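You operate a simulated robot arm through the tools that you are given. There is no shell and no other tool.

You run a simulated robot arm. Do the job below in one go: nothing can be reset, and whatever is moved stays where it is left.

## Task
Feed one piece, then move the tray to the yellow table.
Fine: the tray in the press; switch the work lamp on and push the bed in; one press of the green button, before the tray comes out; the other tray stays, the motor stays off, the black press knob stays.

The check looks at the end state, three seconds after you hand in, the way a careful person would. Anything else that was tipped, shoved, dropped, spilled or broken makes it a failure.

## Robot
A 6-joint arm with a two-finger parallel gripper, fixed in place. Base frame: the origin is on the floor under the middle of its stand, x ahead of it, y to its left, z up. Readings come in mm, rad, newtons and seconds.
With the tool pointing down near the work surface it reaches from about 240 to 660 mm from the base axis. Its first joint turns from -1.152 to 1.152 rad. Payload 2.9 kg.
Tool frame: the origin (TCP) lies between the finger pads and is the grasp point; the fingertips stand 30 mm ahead of it; z points along the fingers, y is the line along which they close. Largest opening 110 mm; finger width 20, thickness 10; the body of the gripper, 48 by 112 mm, starts 55 mm behind the TCP.
Orientation is that of the tool frame in the base frame, as a unit quaternion [x, y, z, w]. With the fingers straight down and closing along the base's y, the tool's x points along the base's -x, its y along +y and its z along -z.

## Interface
- The arm moves only by the tool drive_tool. Its argument "increments" is a list of rows, each an object of numbers (a shift or turn left out is 0, a gripper value left out holds the last): "claw": the gripper command, from -1 (shut) to 1 (fully open), values between in proportion; "tx", "ty", "tz": the shift along the base's x, y, z in units of 25 mm (1.0 is 25 mm); "rx", "ry", "rz": the turn, a rotation vector about the base's x, y, z in units of 6 degrees (1.0 is 6 degrees). In form: [{"claw": .., "tx": .., "ty": .., "tz": .., "rx": .., "ry": .., "rz": ..}, ...]. A call has 1 to 20 rows; each row shifts and turns the commanded pose from where the row before left it. A call with a number of a shift or a turn outside -1 to 1 is refused whole. Rows are played at 5 a second. More than 50 mm and 0.15 rad between two rows, or a gripper value outside its range, and nothing of the call is played. Where a pose cannot be reached the arm comes as near as it can. A force on the tool above 50 N (or 10 N above the force at the start of the call, whichever is more), or a blocked arm, ends the call early, and 0.2 s more pass. Each finger travels about 108 mm/s and halts on what it meets, pressing with about 21 N; the grip force reading is that of the motor and also rises with nothing between the fingers. The clock runs only during rows and for 0.2 s after the last one: add rows that do not move to give the fingers time. The reply holds the time, the measured pose of the TCP, the force on the tool along the base axes, the opening and the grip force, in the units named above and with some noise, with the torque about the TCP (base axes, N m) and any sound that the robot's microphone picked up.
- Cameras (640 x 400 px; columns grow to the right, rows downward): "scene" is fixed at [67.1, 409.1, 1411.8]; the picture's right is [-0.84, -0.55, 0.00], its down [-0.23, 0.34, -0.91] and it looks along [0.50, -0.76, -0.41] (base axes); focal length 275 px, centre (320, 200). "wrist" rides on the gripper at [72, 17, -103] in the tool frame; the picture's right is [-0.23, 0.97, 0.00], its down [-0.76, -0.18, -0.62] and it looks along [-0.61, -0.14, 0.78] (tool axes); focal length 222 px, centre (320, 200). There is no depth. A picture from a camera that has moved, and an enlarged one, comes with that camera's place and axes in the base frame and with its lens. The place of the scene camera against the robot may be out by one fixed shift of up to 25 mm in any direction.
- camera(camera): a new picture of that camera. It takes no simulated time.
- zoom(camera, box): a new picture of the part [left, top, right, bottom] of that camera's present view, enlarged. It takes no simulated time.
- finish_job(): hands the job in; it is judged then, once.

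Places have to be worked out from the pictures, the camera data and where the tool is seen. Open the gripper and draw the arm clear of the work before you hand the job in, unless the task says otherwise.

The tools are called after "Emit:" as a command line: name --argument value ..., lists and objects as JSON in quotes. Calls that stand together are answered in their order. drive_tool: Moves the arm, as the interface text tells. Its arguments: {"type":"object","properties":{"increments":{"type":"array","items":{"type":"object","properties":{"claw":{"type":"number"},"tx":{"type":"number"},"ty":{"type":"number"},"tz":{"type":"number"},"rx":{"type":"number"},"ry":{"type":"number"},"rz":{"type":"number"}}}}},"required":["increments"]} The other tools are called the same way: camera (camera) takes a picture; zoom (camera, box) takes an enlarged picture of a part of a camera's view; finish_job () hands the job in.

At the start:

```text
clock: 0.0
eef_pos: [268.8, -169.7, 1360.2]
ee_rot: [0.0, 1.0, -0.001, 0.001]
wrist_force: [-0.2, 0.0, 0.1]
ft_torque: [0.0, 0.02, -0.01]
opening: 109.9
grip_force: 0.0
```

scene: 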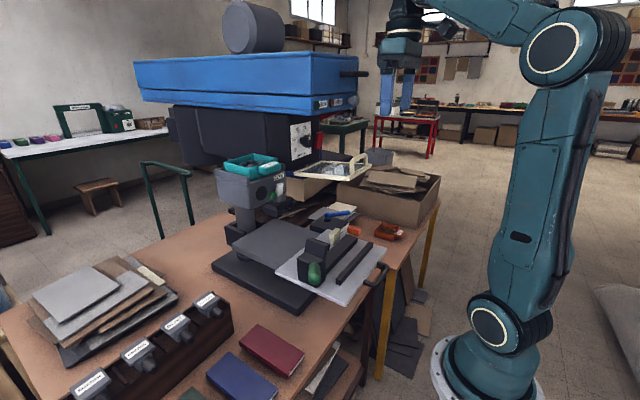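
wrist: 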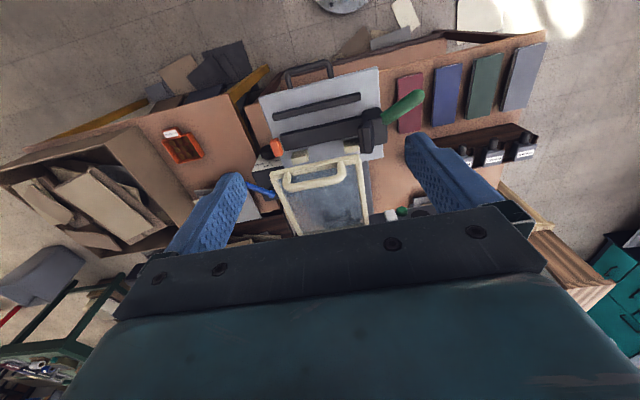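

I'll start by looking closely at the scene from both cameras before moving anything.

Emit:
zoom --camera "scene" --box '[200, 120, 400, 245]'

Emit:
zoom --camera "scene" --box '[200, 190, 400, 315]'

Emit:
zoom --camera "scene" --box '[0, 240, 320, 400]'

Emit:
zoom --camera "scene" --box '[120, 0, 440, 200]'

Emit:
zoom --camera "wrist" --box '[140, 40, 460, 240]'

```text
3.20 times, centred on (300, 182) of scene
camera zoom: at [67.1, 409.1, 1411.8], right [-0.84, -0.55, 0.0], down [-0.23, 0.34, -0.91], along [0.5, -0.76, -0.41], focal length 880 px, centre (384, 256)
```

zoom: 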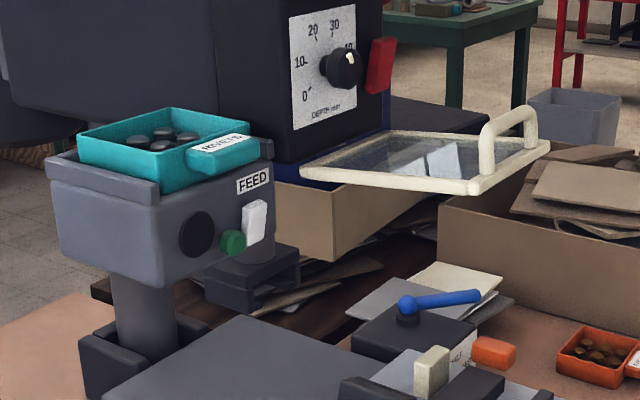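

```text
3.20 times, centred on (300, 252) of scene
camera zoom: at [67.1, 409.1, 1411.8], right [-0.84, -0.55, 0.0], down [-0.23, 0.34, -0.91], along [0.5, -0.76, -0.41], focal length 880 px, centre (384, 32)
```

zoom: 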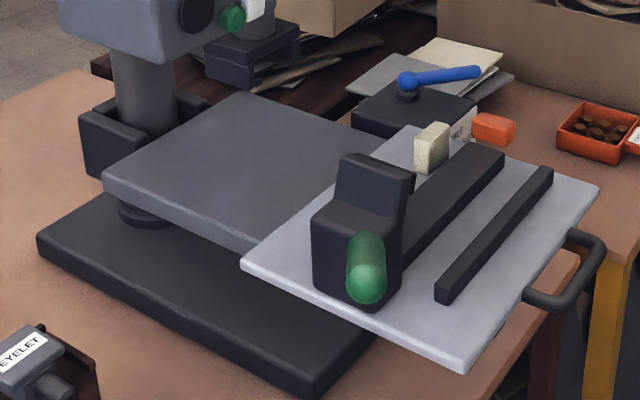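

```text
2.00 times, centred on (160, 320) of scene
camera zoom: at [67.1, 409.1, 1411.8], right [-0.84, -0.55, 0.0], down [-0.23, 0.34, -0.91], along [0.5, -0.76, -0.41], focal length 550 px, centre (640, -40)
```

zoom: 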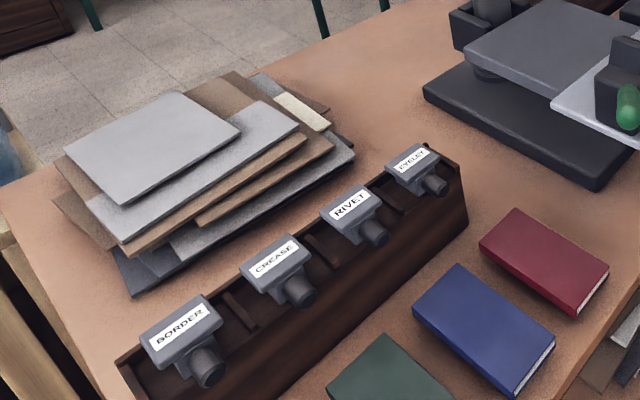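

```text
2.00 times, centred on (280, 100) of scene
camera zoom: at [67.1, 409.1, 1411.8], right [-0.84, -0.55, 0.0], down [-0.23, 0.34, -0.91], along [0.5, -0.76, -0.41], focal length 550 px, centre (400, 400)
```

zoom: 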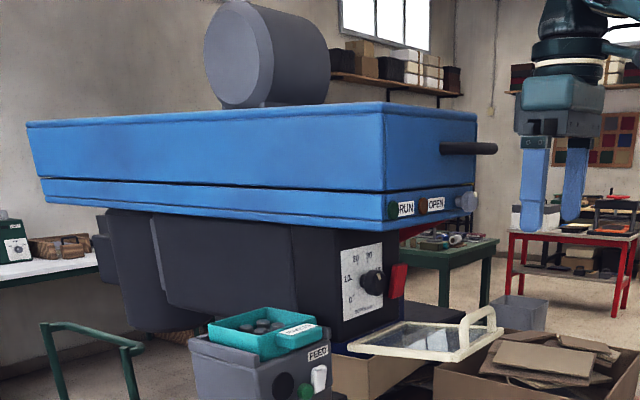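

```text
2.00 times, centred on (300, 140) of wrist
camera zoom: at [196.3, -152.9, 1462.8], right [0.23, 0.97, 0.0], down [0.76, -0.18, 0.62], along [0.61, -0.14, -0.78], focal length 444 px, centre (360, 320)
```

zoom: 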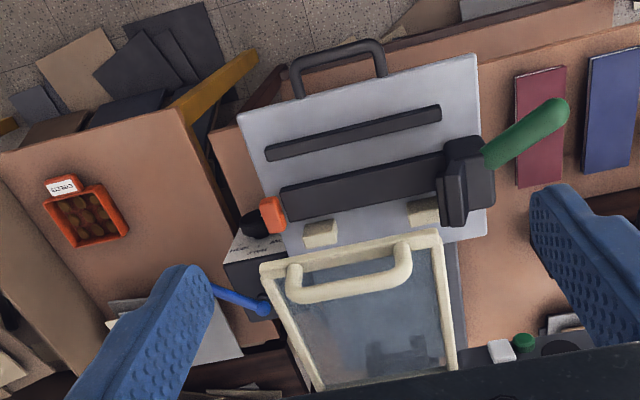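

The press has a feed box with a teal tray of pieces, and another orange tray sits on the yellow-legged table. I zoom further into each control to read labels.

Emit:
zoom --camera "scene" --box '[210, 150, 290, 200]'

Emit:
zoom --camera "scene" --box '[280, 80, 376, 140]'

Emit:
zoom --camera "scene" --box '[280, 120, 360, 170]'

Emit:
zoom --camera "scene" --box '[300, 195, 412, 265]'

Emit:
zoom --camera "scene" --box '[340, 210, 440, 272]'

Emit:
zoom --camera "wrist" --box '[370, 180, 470, 242]'

Emit:
zoom --camera "wrist" --box '[230, 120, 310, 170]'

Emit:
zoom --camera "wrist" --box '[0, 80, 280, 260]'

```text
8.00 times, centred on (250, 175) of scene
camera zoom: at [67.1, 409.1, 1411.8], right [-0.84, -0.55, 0.0], down [-0.23, 0.34, -0.91], along [0.5, -0.76, -0.41], focal length 2201 px, centre (880, 400)
```

zoom: 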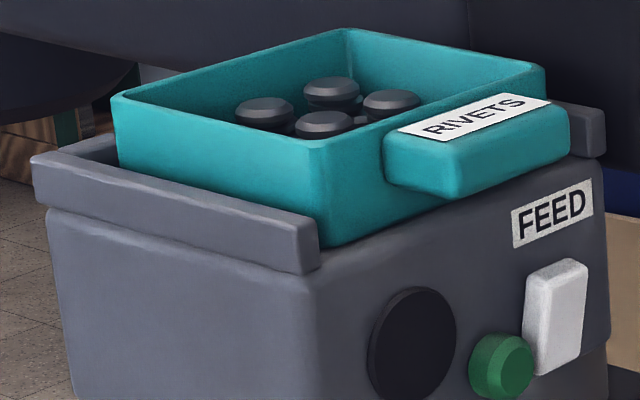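

```text
6.67 times, centred on (328, 110) of scene
camera zoom: at [67.1, 409.1, 1411.8], right [-0.84, -0.55, 0.0], down [-0.23, 0.34, -0.91], along [0.5, -0.76, -0.41], focal length 1834 px, centre (267, 800)
```

zoom: 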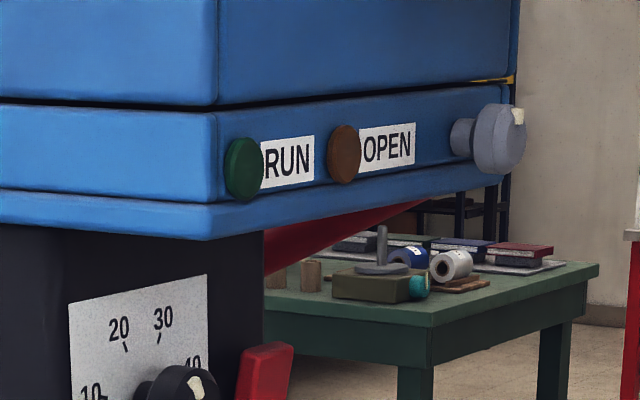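

```text
8.00 times, centred on (320, 145) of scene
camera zoom: at [67.1, 409.1, 1411.8], right [-0.84, -0.55, 0.0], down [-0.23, 0.34, -0.91], along [0.5, -0.76, -0.41], focal length 2201 px, centre (320, 640)
```

zoom: 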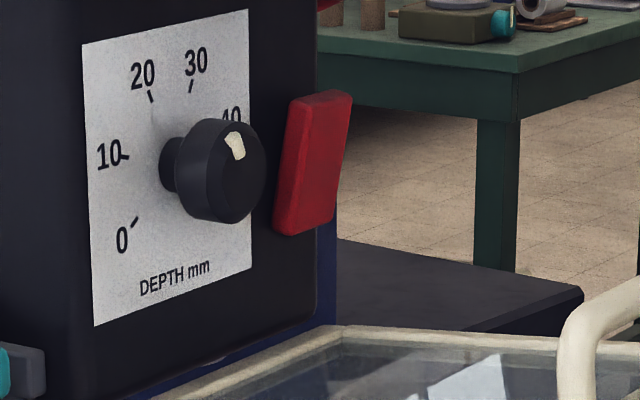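

```text
5.71 times, centred on (356, 230) of scene
camera zoom: at [67.1, 409.1, 1411.8], right [-0.84, -0.55, 0.0], down [-0.23, 0.34, -0.91], along [0.5, -0.76, -0.41], focal length 1572 px, centre (114, 29)
```

zoom: 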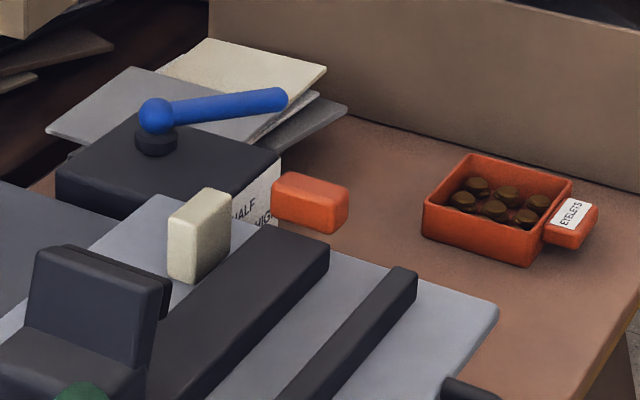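

```text
6.40 times, centred on (390, 241) of scene
camera zoom: at [67.1, 409.1, 1411.8], right [-0.84, -0.55, 0.0], down [-0.23, 0.34, -0.91], along [0.5, -0.76, -0.41], focal length 1761 px, centre (-128, -62)
```

zoom: 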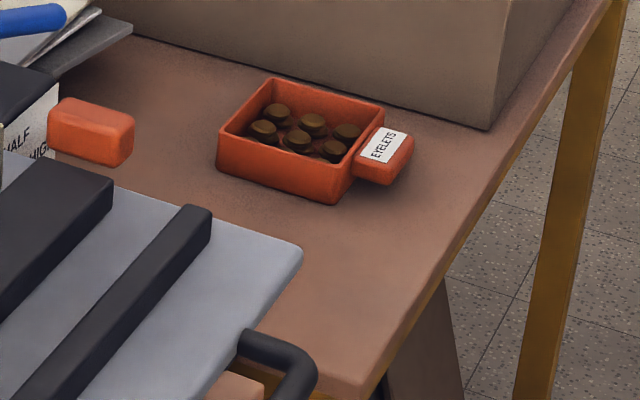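

```text
6.40 times, centred on (420, 211) of wrist
camera zoom: at [196.3, -152.9, 1462.8], right [0.23, 0.97, 0.0], down [0.76, -0.18, 0.62], along [0.61, -0.14, -0.78], focal length 1422 px, centre (-320, 130)
```

zoom: 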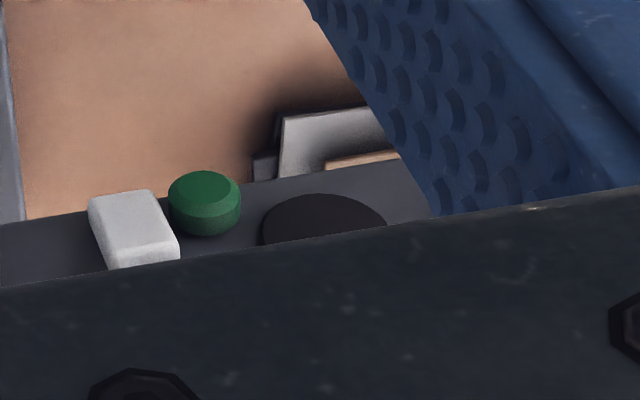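

```text
8.00 times, centred on (270, 145) of wrist
camera zoom: at [196.3, -152.9, 1462.8], right [0.23, 0.97, 0.0], down [0.76, -0.18, 0.62], along [0.61, -0.14, -0.78], focal length 1777 px, centre (720, 640)
```

zoom: 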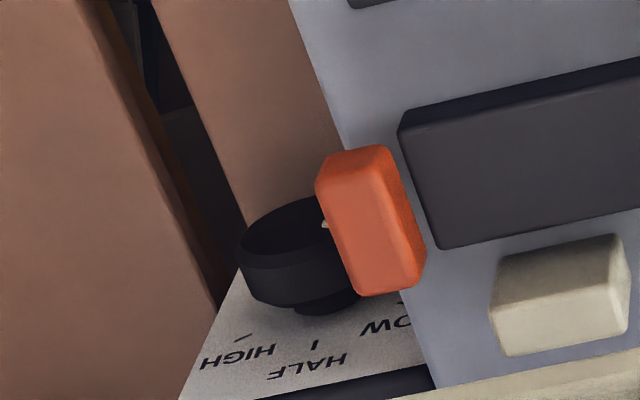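

```text
2.22 times, centred on (140, 170) of wrist
camera zoom: at [196.3, -152.9, 1462.8], right [0.23, 0.97, 0.0], down [0.76, -0.18, 0.62], along [0.61, -0.14, -0.78], focal length 494 px, centre (720, 267)
```

zoom: 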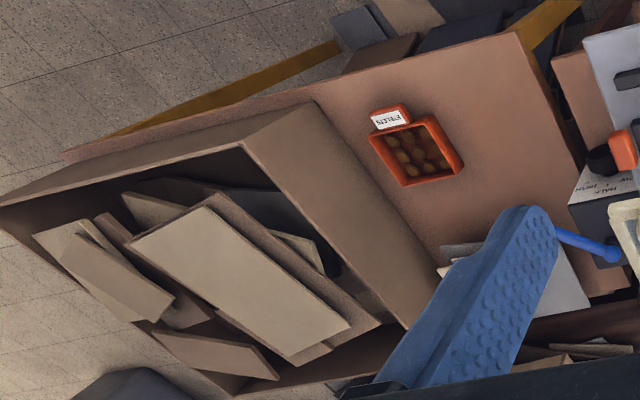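

The controls so far: white rocker and green button on FEED, red rocker by the depth dial, orange rocker with a LOW/HALF/HIGH knob. I need to find what each one does, so I first zoom on the gripper to calibrate the scene camera, then look at the lamp area and cables.

Emit:
zoom --camera "scene" --box '[360, 60, 440, 130]'

Emit:
zoom --camera "scene" --box '[150, 90, 310, 190]'

Emit:
zoom --camera "scene" --box '[400, 0, 500, 60]'

Emit:
zoom --camera "scene" --box '[300, 200, 500, 400]'

```text
5.71 times, centred on (400, 95) of scene
camera zoom: at [67.1, 409.1, 1411.8], right [-0.84, -0.55, 0.0], down [-0.23, 0.34, -0.91], along [0.5, -0.76, -0.41], focal length 1572 px, centre (-137, 800)
```

zoom: 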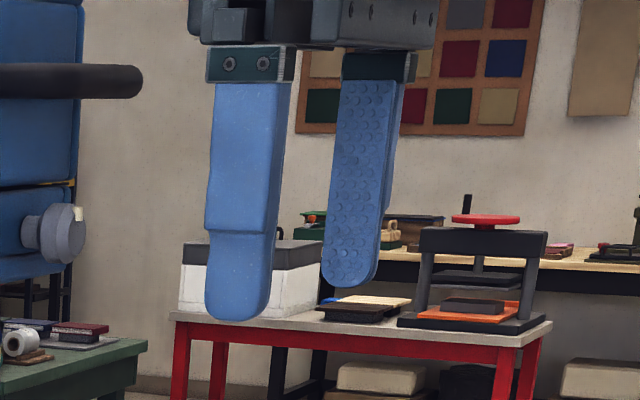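

```text
4.00 times, centred on (230, 140) of scene
camera zoom: at [67.1, 409.1, 1411.8], right [-0.84, -0.55, 0.0], down [-0.23, 0.34, -0.91], along [0.5, -0.76, -0.41], focal length 1100 px, centre (680, 440)
```

zoom: 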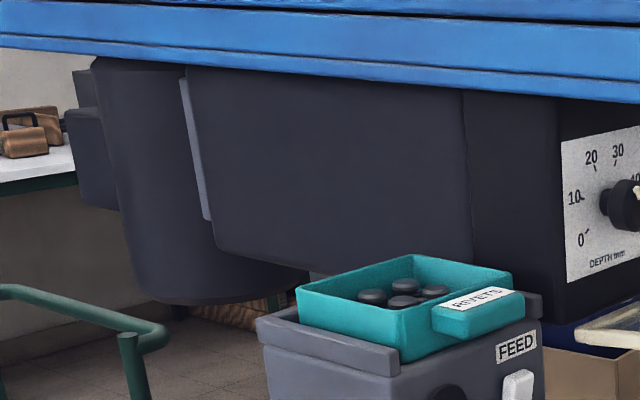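

```text
6.40 times, centred on (450, 30) of scene
camera zoom: at [67.1, 409.1, 1411.8], right [-0.84, -0.55, 0.0], down [-0.23, 0.34, -0.91], along [0.5, -0.76, -0.41], focal length 1761 px, centre (-512, 1288)
```

zoom: 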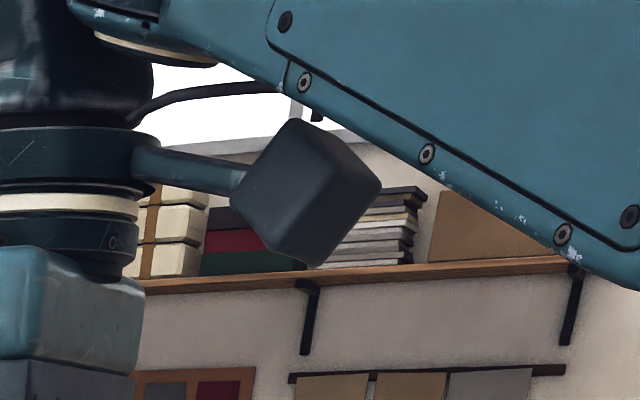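

```text
2.00 times, centred on (400, 300) of scene
camera zoom: at [67.1, 409.1, 1411.8], right [-0.84, -0.55, 0.0], down [-0.23, 0.34, -0.91], along [0.5, -0.76, -0.41], focal length 550 px, centre (160, 0)
```

zoom: 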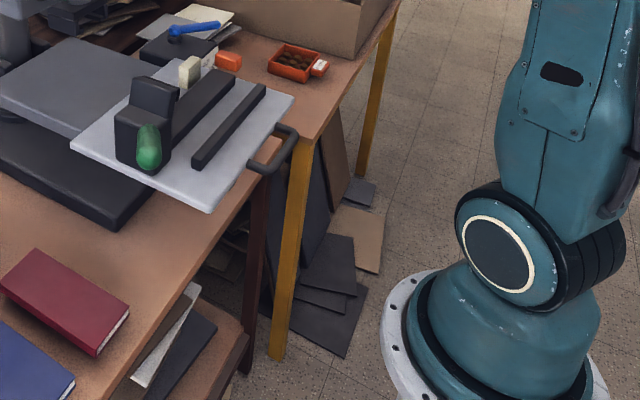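

From the fingertips, the scene camera sits about (+5, +10, -12) mm from its stated place. I tilt the tool forward 30° about base y, in free air at z≈1360, so the wrist camera looks at the press front.

Emit:
drive_tool --increments '[{"ry": -1, "claw": 1}, {"ry": -1}, {"ry": -1}, {"ry": -1}, {"ry": -1}, {}]'

Emit:
camera --camera "wrist"

Emit:
camera --camera "scene"

```text
clock: 1.4
eef_pos: [266.6, -178.3, 1399.5]
ee_rot: [0.001, 0.966, 0.0, 0.258]
wrist_force: [-0.4, -0.5, -0.3]
ft_torque: [0.01, 0.02, -0.03]
opening: 109.8
grip_force: 0.1
out of reach, approached as far as the arm can: row 4, 5
```

```text
taken
camera wrist: at [152.9, -160.8, 1452.2], right [0.2, 0.97, 0.11], down [0.35, -0.18, 0.92], along [0.92, -0.14, -0.38], focal length 222 px, centre (320, 200)
```

wrist: 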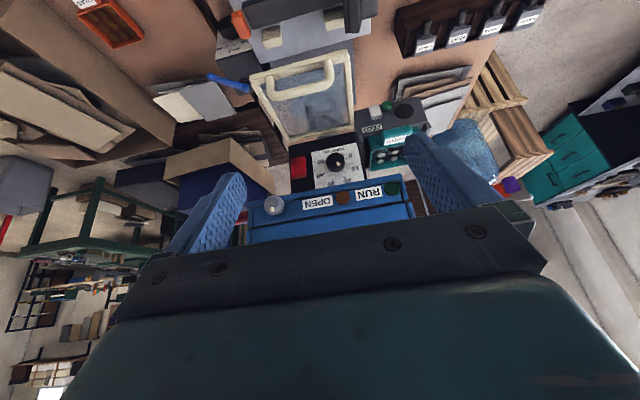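

```text
taken
```

scene: 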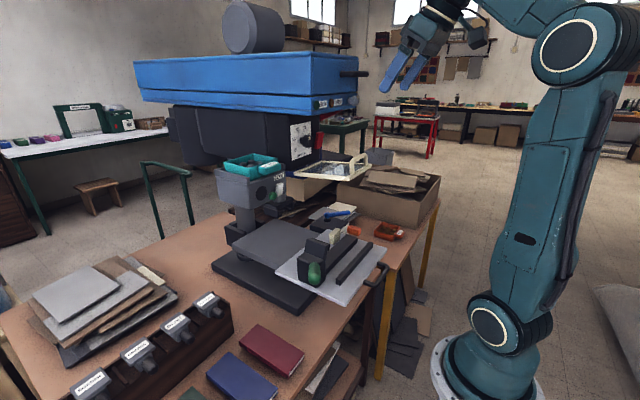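

The wrist view (upside down) now shows the press front. I zoom in on its panels.

Emit:
zoom --camera "wrist" --box '[230, 100, 430, 225]'

Emit:
zoom --camera "wrist" --box '[150, 0, 390, 150]'

Emit:
zoom --camera "wrist" --box '[200, 0, 300, 62]'

Emit:
zoom --camera "wrist" --box '[340, 85, 440, 148]'

Emit:
zoom --camera "wrist" --box '[240, 170, 420, 230]'

```text
3.20 times, centred on (330, 162) of wrist
camera zoom: at [152.9, -160.8, 1452.2], right [0.2, 0.97, 0.11], down [0.35, -0.18, 0.92], along [0.92, -0.14, -0.38], focal length 711 px, centre (288, 320)
```

zoom: 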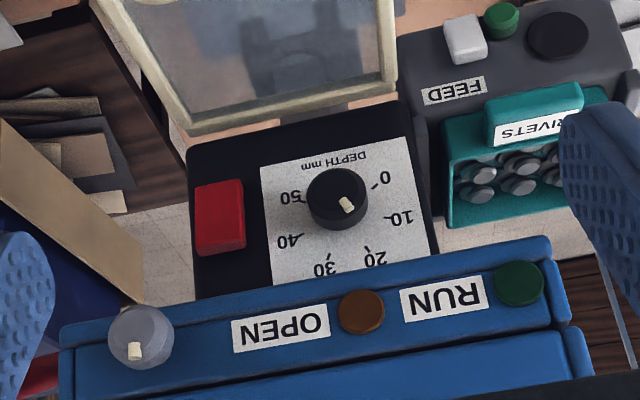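

```text
2.67 times, centred on (270, 75) of wrist
camera zoom: at [152.9, -160.8, 1452.2], right [0.2, 0.97, 0.11], down [0.35, -0.18, 0.92], along [0.92, -0.14, -0.38], focal length 592 px, centre (453, 533)
```

zoom: 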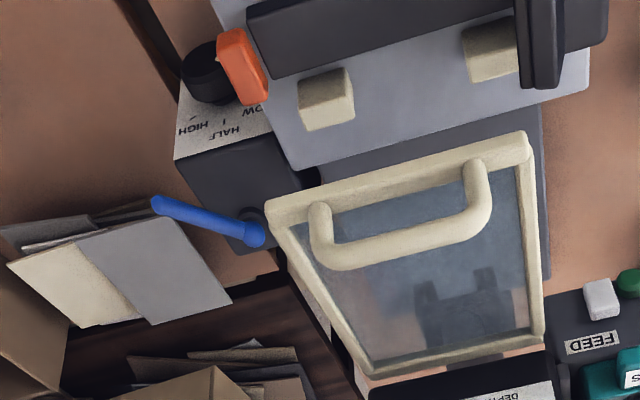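

```text
6.40 times, centred on (250, 31) of wrist
camera zoom: at [152.9, -160.8, 1452.2], right [0.2, 0.97, 0.11], down [0.35, -0.18, 0.92], along [0.92, -0.14, -0.38], focal length 1422 px, centre (768, 1282)
```

zoom: 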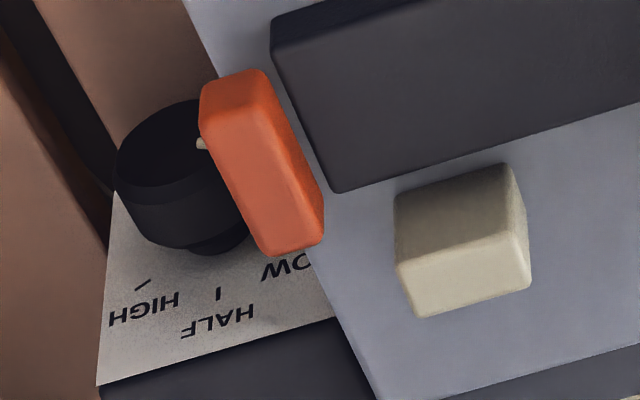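

```text
6.35 times, centred on (390, 116) of wrist
camera zoom: at [152.9, -160.8, 1452.2], right [0.2, 0.97, 0.11], down [0.35, -0.18, 0.92], along [0.92, -0.14, -0.38], focal length 1410 px, centre (-124, 730)
```

zoom: 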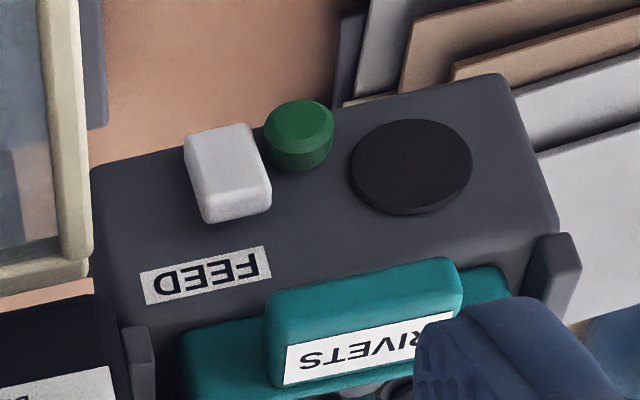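

```text
3.56 times, centred on (330, 200) of wrist
camera zoom: at [152.9, -160.8, 1452.2], right [0.2, 0.97, 0.11], down [0.35, -0.18, 0.92], along [0.92, -0.14, -0.38], focal length 790 px, centre (284, 200)
```

zoom: 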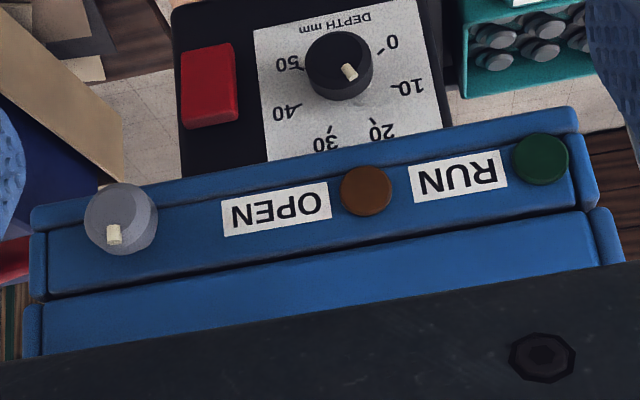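

The machine is roughly axis-aligned, with the guard window's front edge at about x=347, y -259..-133, z≈1190. I lower about 125 mm while staying at x≈268 (clear of the guard) to look under the head and at the control boxes.

Emit:
drive_tool --increments '[{"tz": -1}, {"tz": -1}, {"tz": -1}, {"tz": -1}, {"tz": -1}, {}]'

Emit:
camera --camera "wrist"

Emit:
camera --camera "scene"

```text
clock: 2.8
eef_pos: [262.8, -195.1, 1395.7]
ee_rot: [-0.001, 0.966, 0.0, 0.257]
wrist_force: [-0.5, 0.4, -1.3]
ft_torque: [-0.03, -0.02, 0.01]
opening: 110.2
grip_force: 0.0
out of reach, approached as far as the arm can: row 1, 2, 3, 4, 5
```

```text
taken
camera wrist: at [148.9, -177.7, 1448.6], right [0.2, 0.97, 0.11], down [0.35, -0.18, 0.92], along [0.92, -0.14, -0.38], focal length 222 px, centre (320, 200)
```

wrist: 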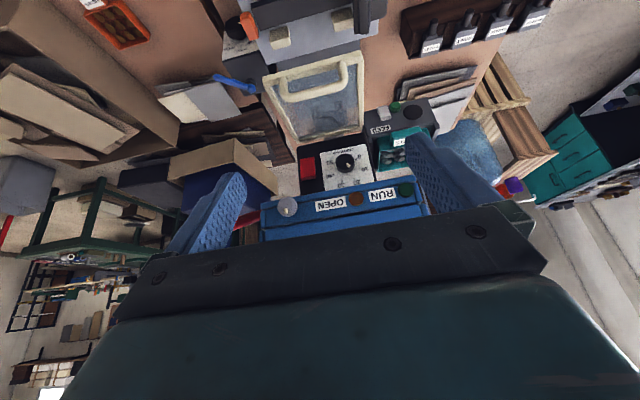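

```text
taken
```

scene: 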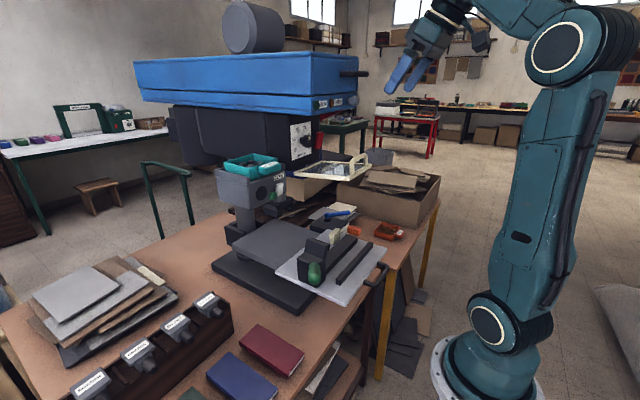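

That tilt is out of reach this close to the base. I undo the tilt so the tool points straight down at about (269, -170, 1235), still in front of the guard.

Emit:
drive_tool --increments '[{"ry": 1}, {"ry": 1}, {"ry": 1}, {"ry": 1}, {"ry": 1}, {}, {}]'

Emit:
camera --camera "wrist"

Emit:
camera --camera "scene"

```text
clock: 4.4
eef_pos: [260.4, -194.0, 1384.3]
ee_rot: [0.0, 1.0, -0.002, 0.002]
wrist_force: [-0.2, 0.3, -0.1]
ft_torque: [0.02, 0.0, -0.02]
opening: 110.0
grip_force: 0.0
out of reach, approached as far as the arm can: row 5
```

```text
taken
camera wrist: at [188.2, -176.0, 1486.6], right [0.23, 0.97, 0.0], down [0.76, -0.18, 0.63], along [0.61, -0.14, -0.78], focal length 222 px, centre (320, 200)
```

wrist: 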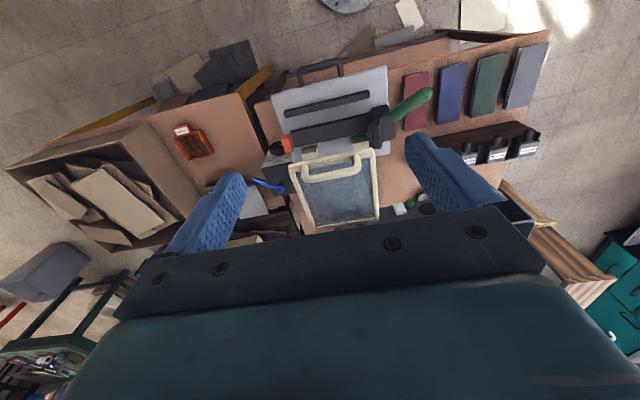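

```text
taken
```

scene: 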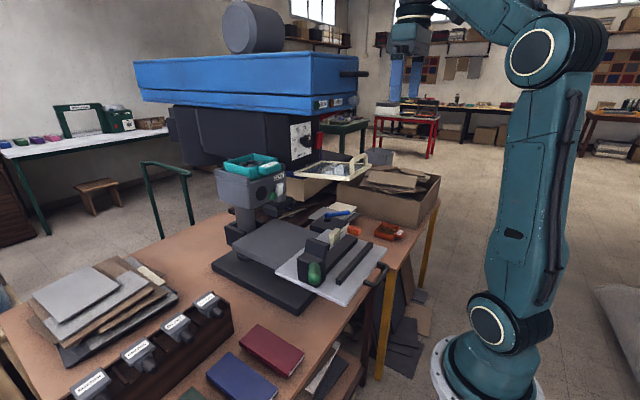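

The tool is vertical again at (260, -194, 1384). I test a small step outward and down to see how the commanded pose follows.

Emit:
drive_tool --increments '[{"tx": 0.5}, {"tz": -1}, {}]'

```text
clock: 5.2
eef_pos: [271.8, -193.6, 1358.9]
ee_rot: [0.001, 1.0, -0.001, 0.0]
wrist_force: [0.4, -0.5, -0.7]
ft_torque: [-0.02, 0.0, 0.0]
opening: 109.9
grip_force: 0.1
```

Good: increments follow the pose actually reached. I go down 125 mm at x≈272, staying about 75 mm in front of the guard edge.

Emit:
drive_tool --increments '[{"tz": -1}, {"tz": -1}, {"tz": -1}, {"tz": -1}, {"tz": -1}, {}]'

Emit:
camera --camera "wrist"

Emit:
camera --camera "scene"

```text
clock: 6.6
eef_pos: [273.2, -193.5, 1232.2]
ee_rot: [0.0, 1.0, 0.0, 0.0]
wrist_force: [0.7, 0.3, -1.0]
ft_torque: [-0.04, -0.02, -0.02]
opening: 109.9
grip_force: 0.0
```

```text
taken
camera wrist: at [200.1, -176.8, 1335.7], right [0.23, 0.97, 0.0], down [0.76, -0.18, 0.62], along [0.61, -0.14, -0.78], focal length 222 px, centre (320, 200)
```

wrist: 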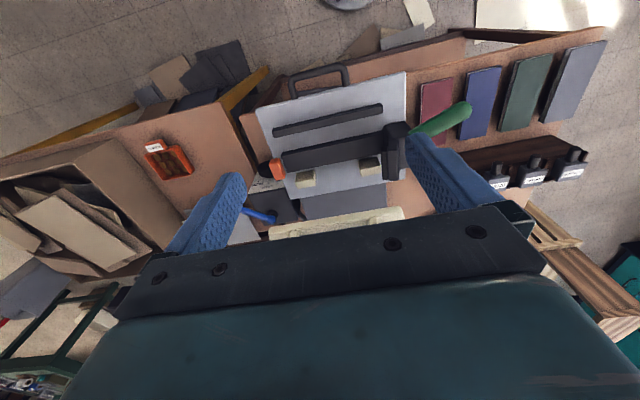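

```text
taken
```

scene: 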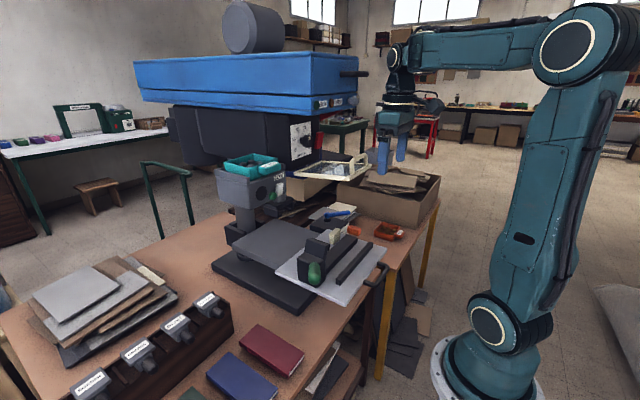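

Now I have a lower viewpoint at z≈1232. I zoom on the bed, the small control box and the yellow table from here.

Emit:
zoom --camera "wrist" --box '[220, 50, 480, 225]'

Emit:
zoom --camera "wrist" --box '[225, 140, 325, 225]'

Emit:
zoom --camera "wrist" --box '[0, 40, 280, 260]'

Emit:
zoom --camera "wrist" --box '[380, 20, 620, 220]'

```text
2.29 times, centred on (350, 138) of wrist
camera zoom: at [200.1, -176.8, 1335.7], right [0.23, 0.97, 0.0], down [0.76, -0.18, 0.62], along [0.61, -0.14, -0.78], focal length 508 px, centre (251, 343)
```

zoom: 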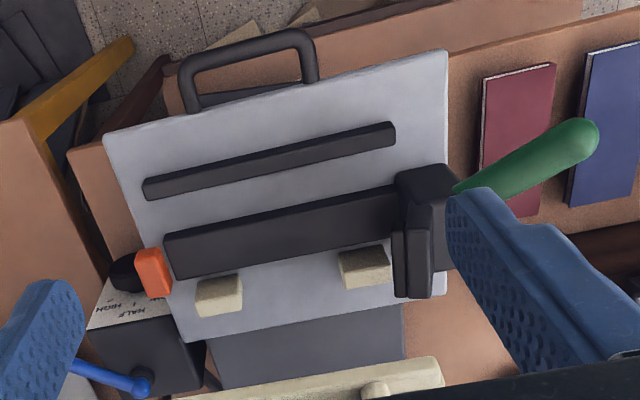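

```text
4.71 times, centred on (275, 182) of wrist
camera zoom: at [200.1, -176.8, 1335.7], right [0.23, 0.97, 0.0], down [0.76, -0.18, 0.62], along [0.61, -0.14, -0.78], focal length 1045 px, centre (532, 282)
```

zoom: 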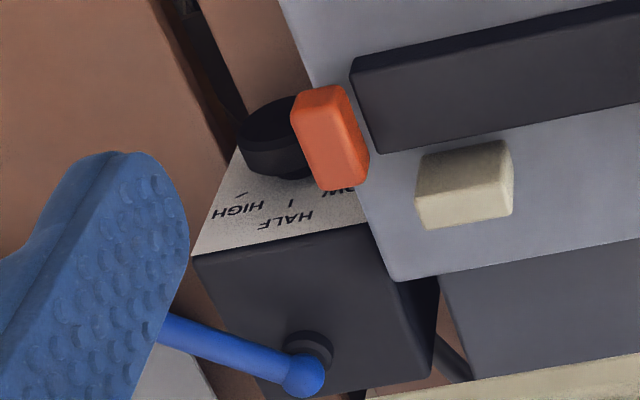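

```text
1.82 times, centred on (140, 150) of wrist
camera zoom: at [200.1, -176.8, 1335.7], right [0.23, 0.97, 0.0], down [0.76, -0.18, 0.62], along [0.61, -0.14, -0.78], focal length 404 px, centre (647, 291)
```

zoom: 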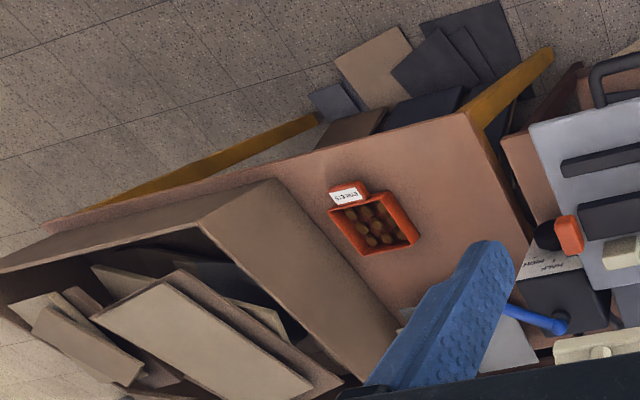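

```text
2.00 times, centred on (500, 120) of wrist
camera zoom: at [200.1, -176.8, 1335.7], right [0.23, 0.97, 0.0], down [0.76, -0.18, 0.62], along [0.61, -0.14, -0.78], focal length 444 px, centre (-40, 360)
```

zoom: 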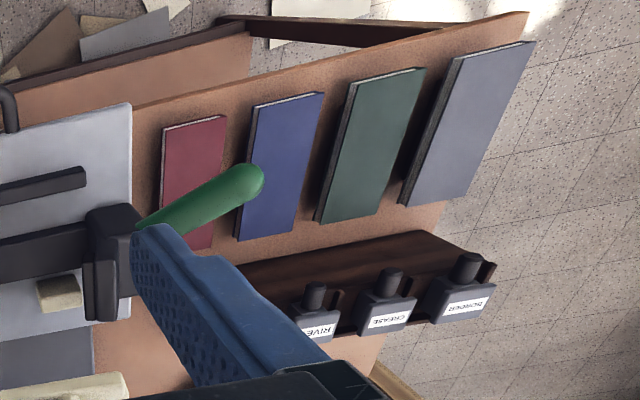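

The orange rocker sits on the LOW/HALF/HIGH box front, and the blue lever is on top of that box. I move across to y≈-40 at x≈285, in front of everything and high enough, so I can then look straight at the FEED panel.

Emit:
drive_tool --increments '[{"ty": 0.88}, {"ty": 0.88}, {"ty": 0.88}, {"ty": 0.88}, {"ty": 0.88}, {"ty": 0.88}, {"ty": 0.88, "tx": 0.5}, {}]'

Emit:
drive_tool --increments '[{"tx": 0.8, "ry": -1}, {"tx": 0.8, "ry": -1}, {"tx": 0.8, "ry": -1, "tz": -0.5}, {"tx": 0.6, "ry": -1, "tz": -1}, {"tx": 0.5, "ry": -1, "tz": -1}, {}]'

Emit:
camera --camera "wrist"

Emit:
camera --camera "scene"

```text
clock: 8.4
eef_pos: [286.1, -38.6, 1233.4]
ee_rot: [0.0, 1.0, -0.001, 0.0]
wrist_force: [0.0, 0.0, -0.3]
ft_torque: [-0.03, 0.0, 0.0]
opening: 109.9
grip_force: 0.0
```

```text
clock: 9.8
eef_pos: [373.1, -38.0, 1170.5]
ee_rot: [0.0, 0.966, -0.001, 0.258]
wrist_force: [-0.3, 0.5, -0.1]
ft_torque: [-0.01, -0.01, -0.02]
opening: 110.2
grip_force: 0.1
```

```text
taken
camera wrist: at [258.8, -22.4, 1223.8], right [0.2, 0.97, 0.11], down [0.35, -0.18, 0.92], along [0.92, -0.14, -0.37], focal length 222 px, centre (320, 200)
```

wrist: 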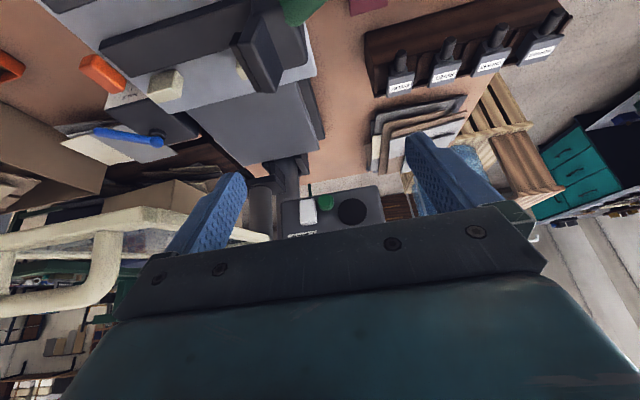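

```text
taken
```

scene: 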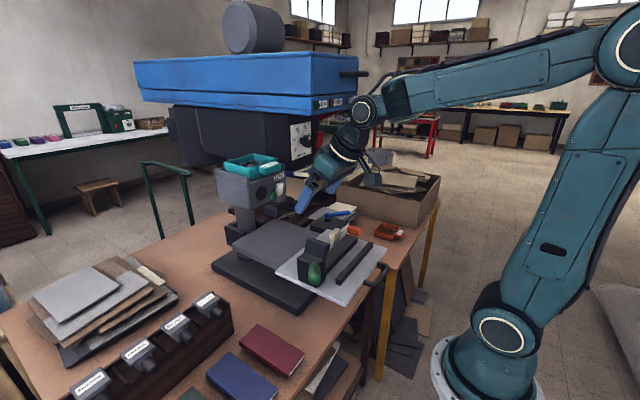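

From here I see the FEED panel, its column and the parts below it. I zoom in on these.

Emit:
zoom --camera "wrist" --box '[225, 130, 425, 250]'

Emit:
zoom --camera "wrist" --box '[40, 30, 240, 155]'

Emit:
zoom --camera "wrist" --box '[260, 170, 360, 232]'

Emit:
zoom --camera "scene" --box '[210, 150, 370, 250]'

```text
3.20 times, centred on (325, 190) of wrist
camera zoom: at [258.8, -22.4, 1223.8], right [0.2, 0.97, 0.11], down [0.35, -0.18, 0.92], along [0.92, -0.14, -0.37], focal length 711 px, centre (304, 232)
```

zoom: 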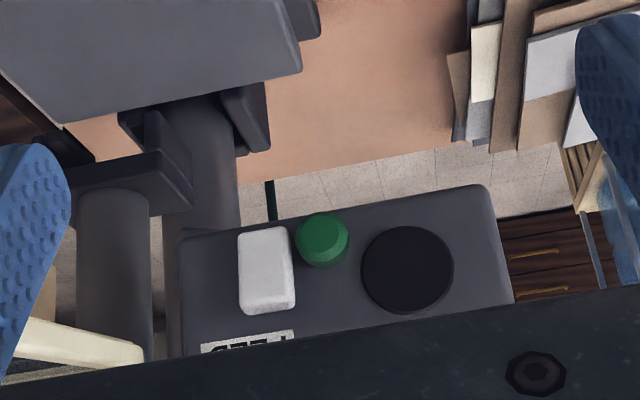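

```text
3.20 times, centred on (140, 92) of wrist
camera zoom: at [258.8, -22.4, 1223.8], right [0.2, 0.97, 0.11], down [0.35, -0.18, 0.92], along [0.92, -0.14, -0.37], focal length 711 px, centre (896, 544)
```

zoom: 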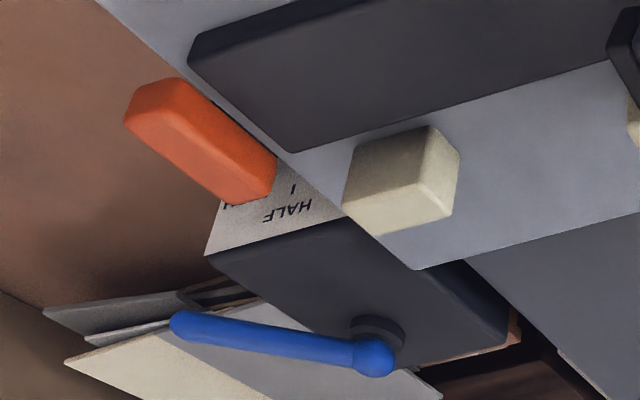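

```text
6.40 times, centred on (310, 201) of wrist
camera zoom: at [258.8, -22.4, 1223.8], right [0.2, 0.97, 0.11], down [0.35, -0.18, 0.92], along [0.92, -0.14, -0.37], focal length 1422 px, centre (384, 194)
```

zoom: 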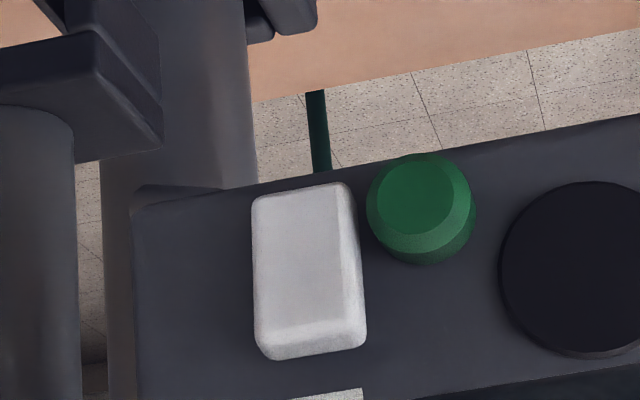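

```text
4.00 times, centred on (290, 200) of scene
camera zoom: at [67.1, 409.1, 1411.8], right [-0.84, -0.55, 0.0], down [-0.23, 0.34, -0.91], along [0.5, -0.76, -0.41], focal length 1100 px, centre (440, 200)
```

zoom: 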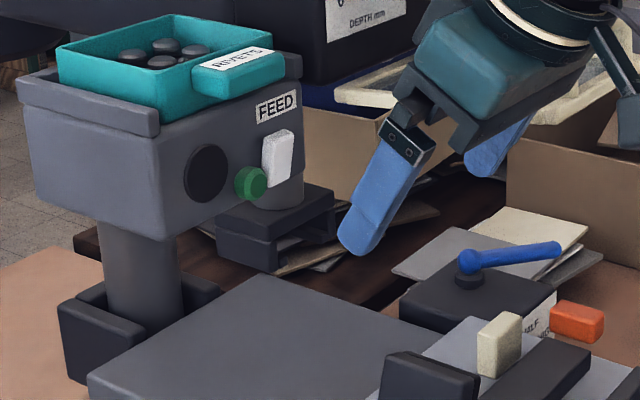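

Below the FEED box I see the ram (grey cylinder with black foot) and column. I still need to find the lamp, so I lower below the guard level and yaw the camera right to look under the head.

Emit:
drive_tool --increments '[{"tz": -1}, {"tz": -1}, {"tz": -1, "rz": -1}, {"rz": -1}, {"rz": -1}, {"rz": -1}, {}]'

Emit:
camera --camera "wrist"

Emit:
camera --camera "scene"

```text
clock: 11.4
eef_pos: [372.0, -37.4, 1095.6]
ee_rot: [0.201, 0.945, -0.054, 0.254]
wrist_force: [0.5, -0.1, -0.3]
ft_torque: [-0.01, -0.03, 0.01]
opening: 109.8
grip_force: 0.1
```

```text
taken
camera wrist: at [275.8, 23.8, 1148.4], right [0.58, 0.81, 0.11], down [0.24, -0.3, 0.92], along [0.78, -0.5, -0.37], focal length 222 px, centre (320, 200)
```

wrist: 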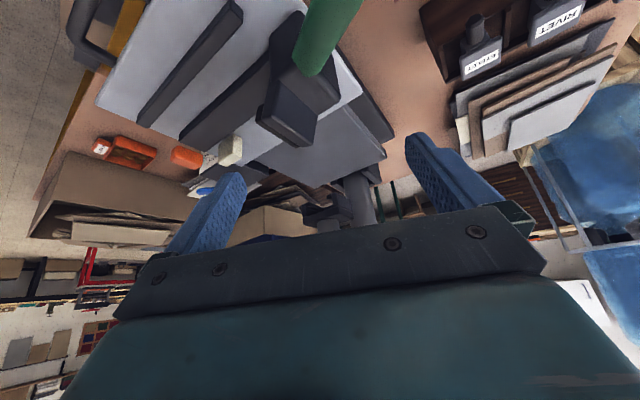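

```text
taken
```

scene: 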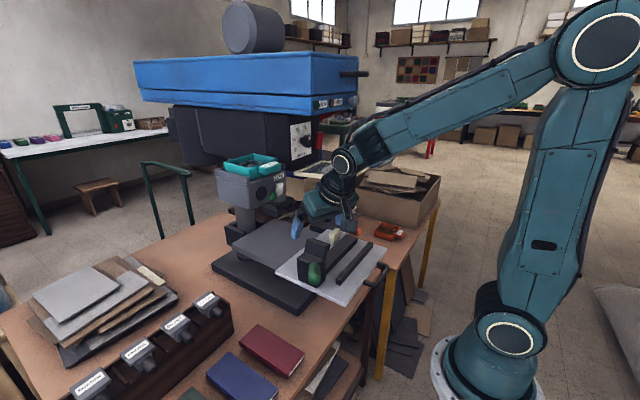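

I zoom on the region under the head and the bed from this angle.

Emit:
zoom --camera "wrist" --box '[150, 110, 410, 240]'

Emit:
zoom --camera "wrist" --box '[60, 0, 400, 200]'

Emit:
zoom --camera "wrist" --box '[150, 125, 250, 200]'

```text
2.46 times, centred on (280, 175) of wrist
camera zoom: at [275.8, 23.8, 1148.4], right [0.58, 0.81, 0.11], down [0.24, -0.3, 0.92], along [0.78, -0.5, -0.37], focal length 547 px, centre (418, 262)
```

zoom: 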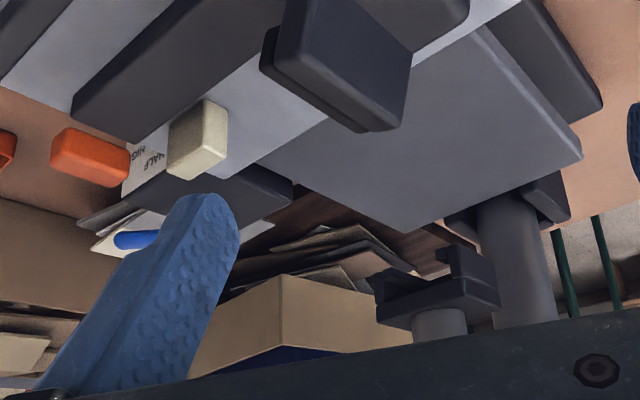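

```text
1.88 times, centred on (230, 100) of wrist
camera zoom: at [275.8, 23.8, 1148.4], right [0.58, 0.81, 0.11], down [0.24, -0.3, 0.92], along [0.78, -0.5, -0.37], focal length 418 px, centre (489, 388)
```

zoom: 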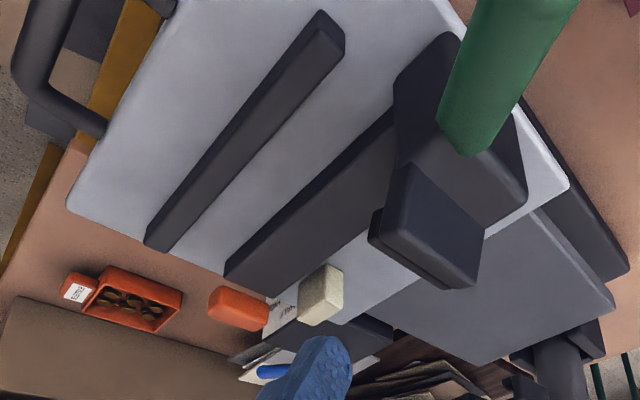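

```text
5.33 times, centred on (200, 162) of wrist
camera zoom: at [275.8, 23.8, 1148.4], right [0.58, 0.81, 0.11], down [0.24, -0.3, 0.92], along [0.78, -0.5, -0.37], focal length 1185 px, centre (960, 400)
```

zoom: 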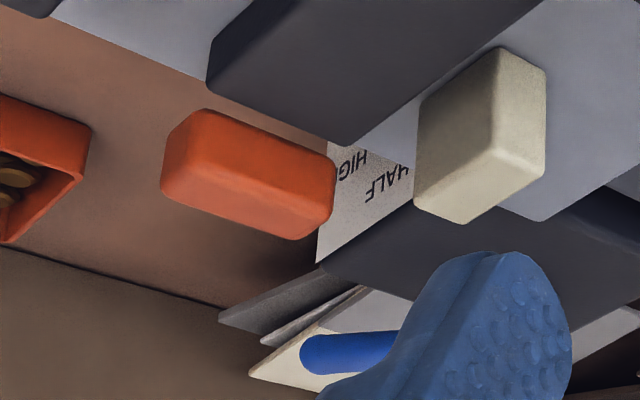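

No lamp visible under here yet. Main table top works out at z≈735 and the yellow table's near corner at about (305, -465). I'll retreat and look at the press from its right (-y) side, where I noticed something red under the head.

Emit:
drive_tool --increments '[{"rz": 1, "tz": 1}, {"rz": 1, "tz": 1}, {"rz": 1, "tz": 1}, {"rz": 1, "tz": 1}, {"ry": 1, "tx": -0.7}, {"ry": 1, "tx": -0.7}, {"ry": 1, "tx": -0.7}, {"ry": 1, "tx": -0.7}, {"ry": 1, "tx": -0.7, "tz": 0.5}, {"tz": 1}, {}]'

Emit:
drive_tool --increments '[{"ty": -1}, {"ty": -1}, {"ty": -1}, {"ty": -1}, {"ty": -1}, {"ty": -1}, {"ty": -1}, {"ty": -1}, {"ty": -1}, {"ty": -1}, {"ty": -1}, {"ty": -1}, {"ty": -1}, {"ty": -1}, {"ty": -1}, {"ty": -1}, {}]'

Emit:
camera --camera "wrist"

Emit:
camera --camera "scene"

```text
clock: 13.8
eef_pos: [284.1, -38.5, 1232.1]
ee_rot: [0.0, 1.0, -0.001, 0.0]
wrist_force: [-0.5, 0.3, -0.4]
ft_torque: [-0.02, -0.02, 0.01]
opening: 110.1
grip_force: 0.0
```

```text
clock: 17.4
eef_pos: [284.7, -439.7, 1235.7]
ee_rot: [0.0, 1.0, -0.001, 0.0]
wrist_force: [0.7, -0.1, -1.0]
ft_torque: [-0.02, 0.01, -0.01]
opening: 109.9
grip_force: 0.0
```

```text
taken
camera wrist: at [212.9, -423.6, 1336.0], right [0.23, 0.97, 0.0], down [0.76, -0.18, 0.62], along [0.61, -0.14, -0.78], focal length 222 px, centre (320, 200)
```

wrist: 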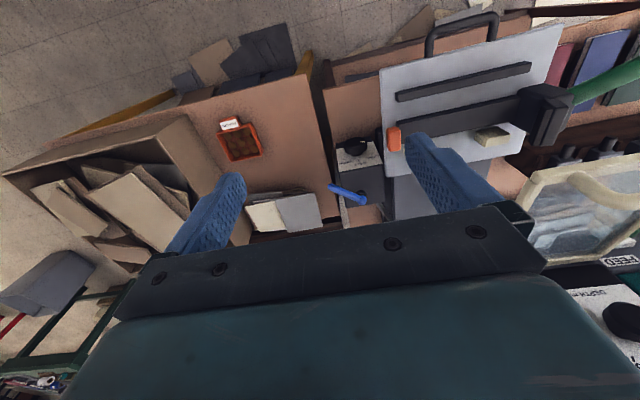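

```text
taken
```

scene: 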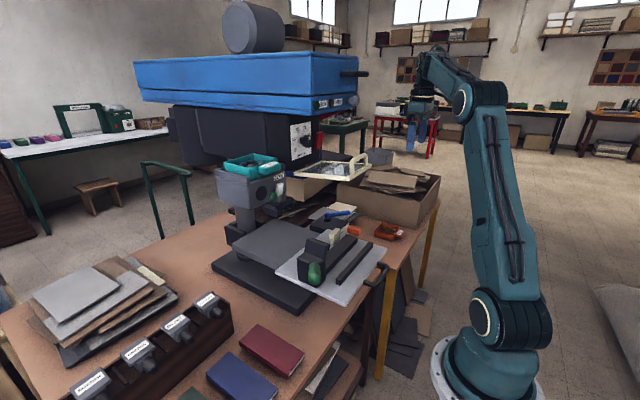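

This side view separates the orange paddle from the LOW/HALF/HIGH knob. I zoom in.

Emit:
zoom --camera "wrist" --box '[310, 110, 430, 220]'

Emit:
zoom --camera "wrist" --box '[180, 60, 340, 240]'

Emit:
zoom --camera "wrist" --box '[500, 150, 640, 300]'

```text
3.64 times, centred on (370, 165) of wrist
camera zoom: at [212.9, -423.6, 1336.0], right [0.23, 0.97, 0.0], down [0.76, -0.18, 0.62], along [0.61, -0.14, -0.78], focal length 808 px, centre (138, 327)
```

zoom: 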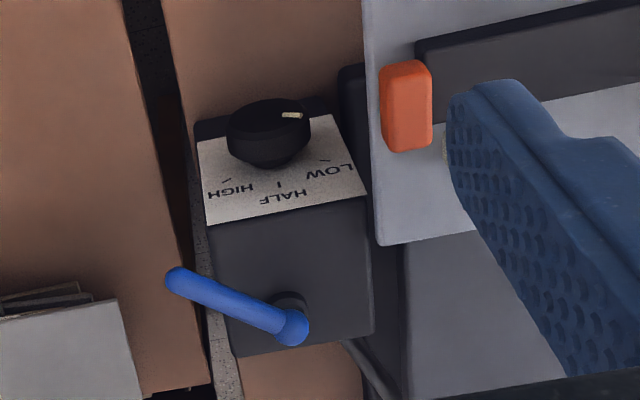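

```text
2.22 times, centred on (260, 150) of wrist
camera zoom: at [212.9, -423.6, 1336.0], right [0.23, 0.97, 0.0], down [0.76, -0.18, 0.62], along [0.61, -0.14, -0.78], focal length 494 px, centre (453, 311)
```

zoom: 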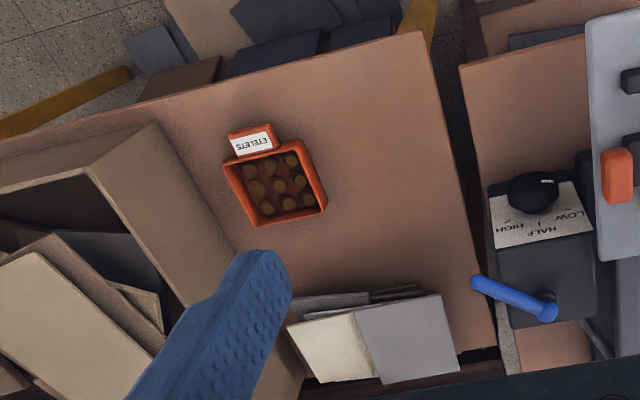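

```text
2.67 times, centred on (570, 225) of wrist
camera zoom: at [212.9, -423.6, 1336.0], right [0.23, 0.97, 0.0], down [0.76, -0.18, 0.62], along [0.61, -0.14, -0.78], focal length 592 px, centre (-347, 133)
```

zoom: 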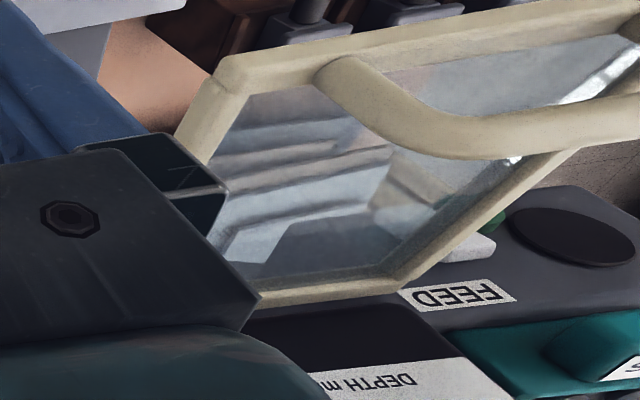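

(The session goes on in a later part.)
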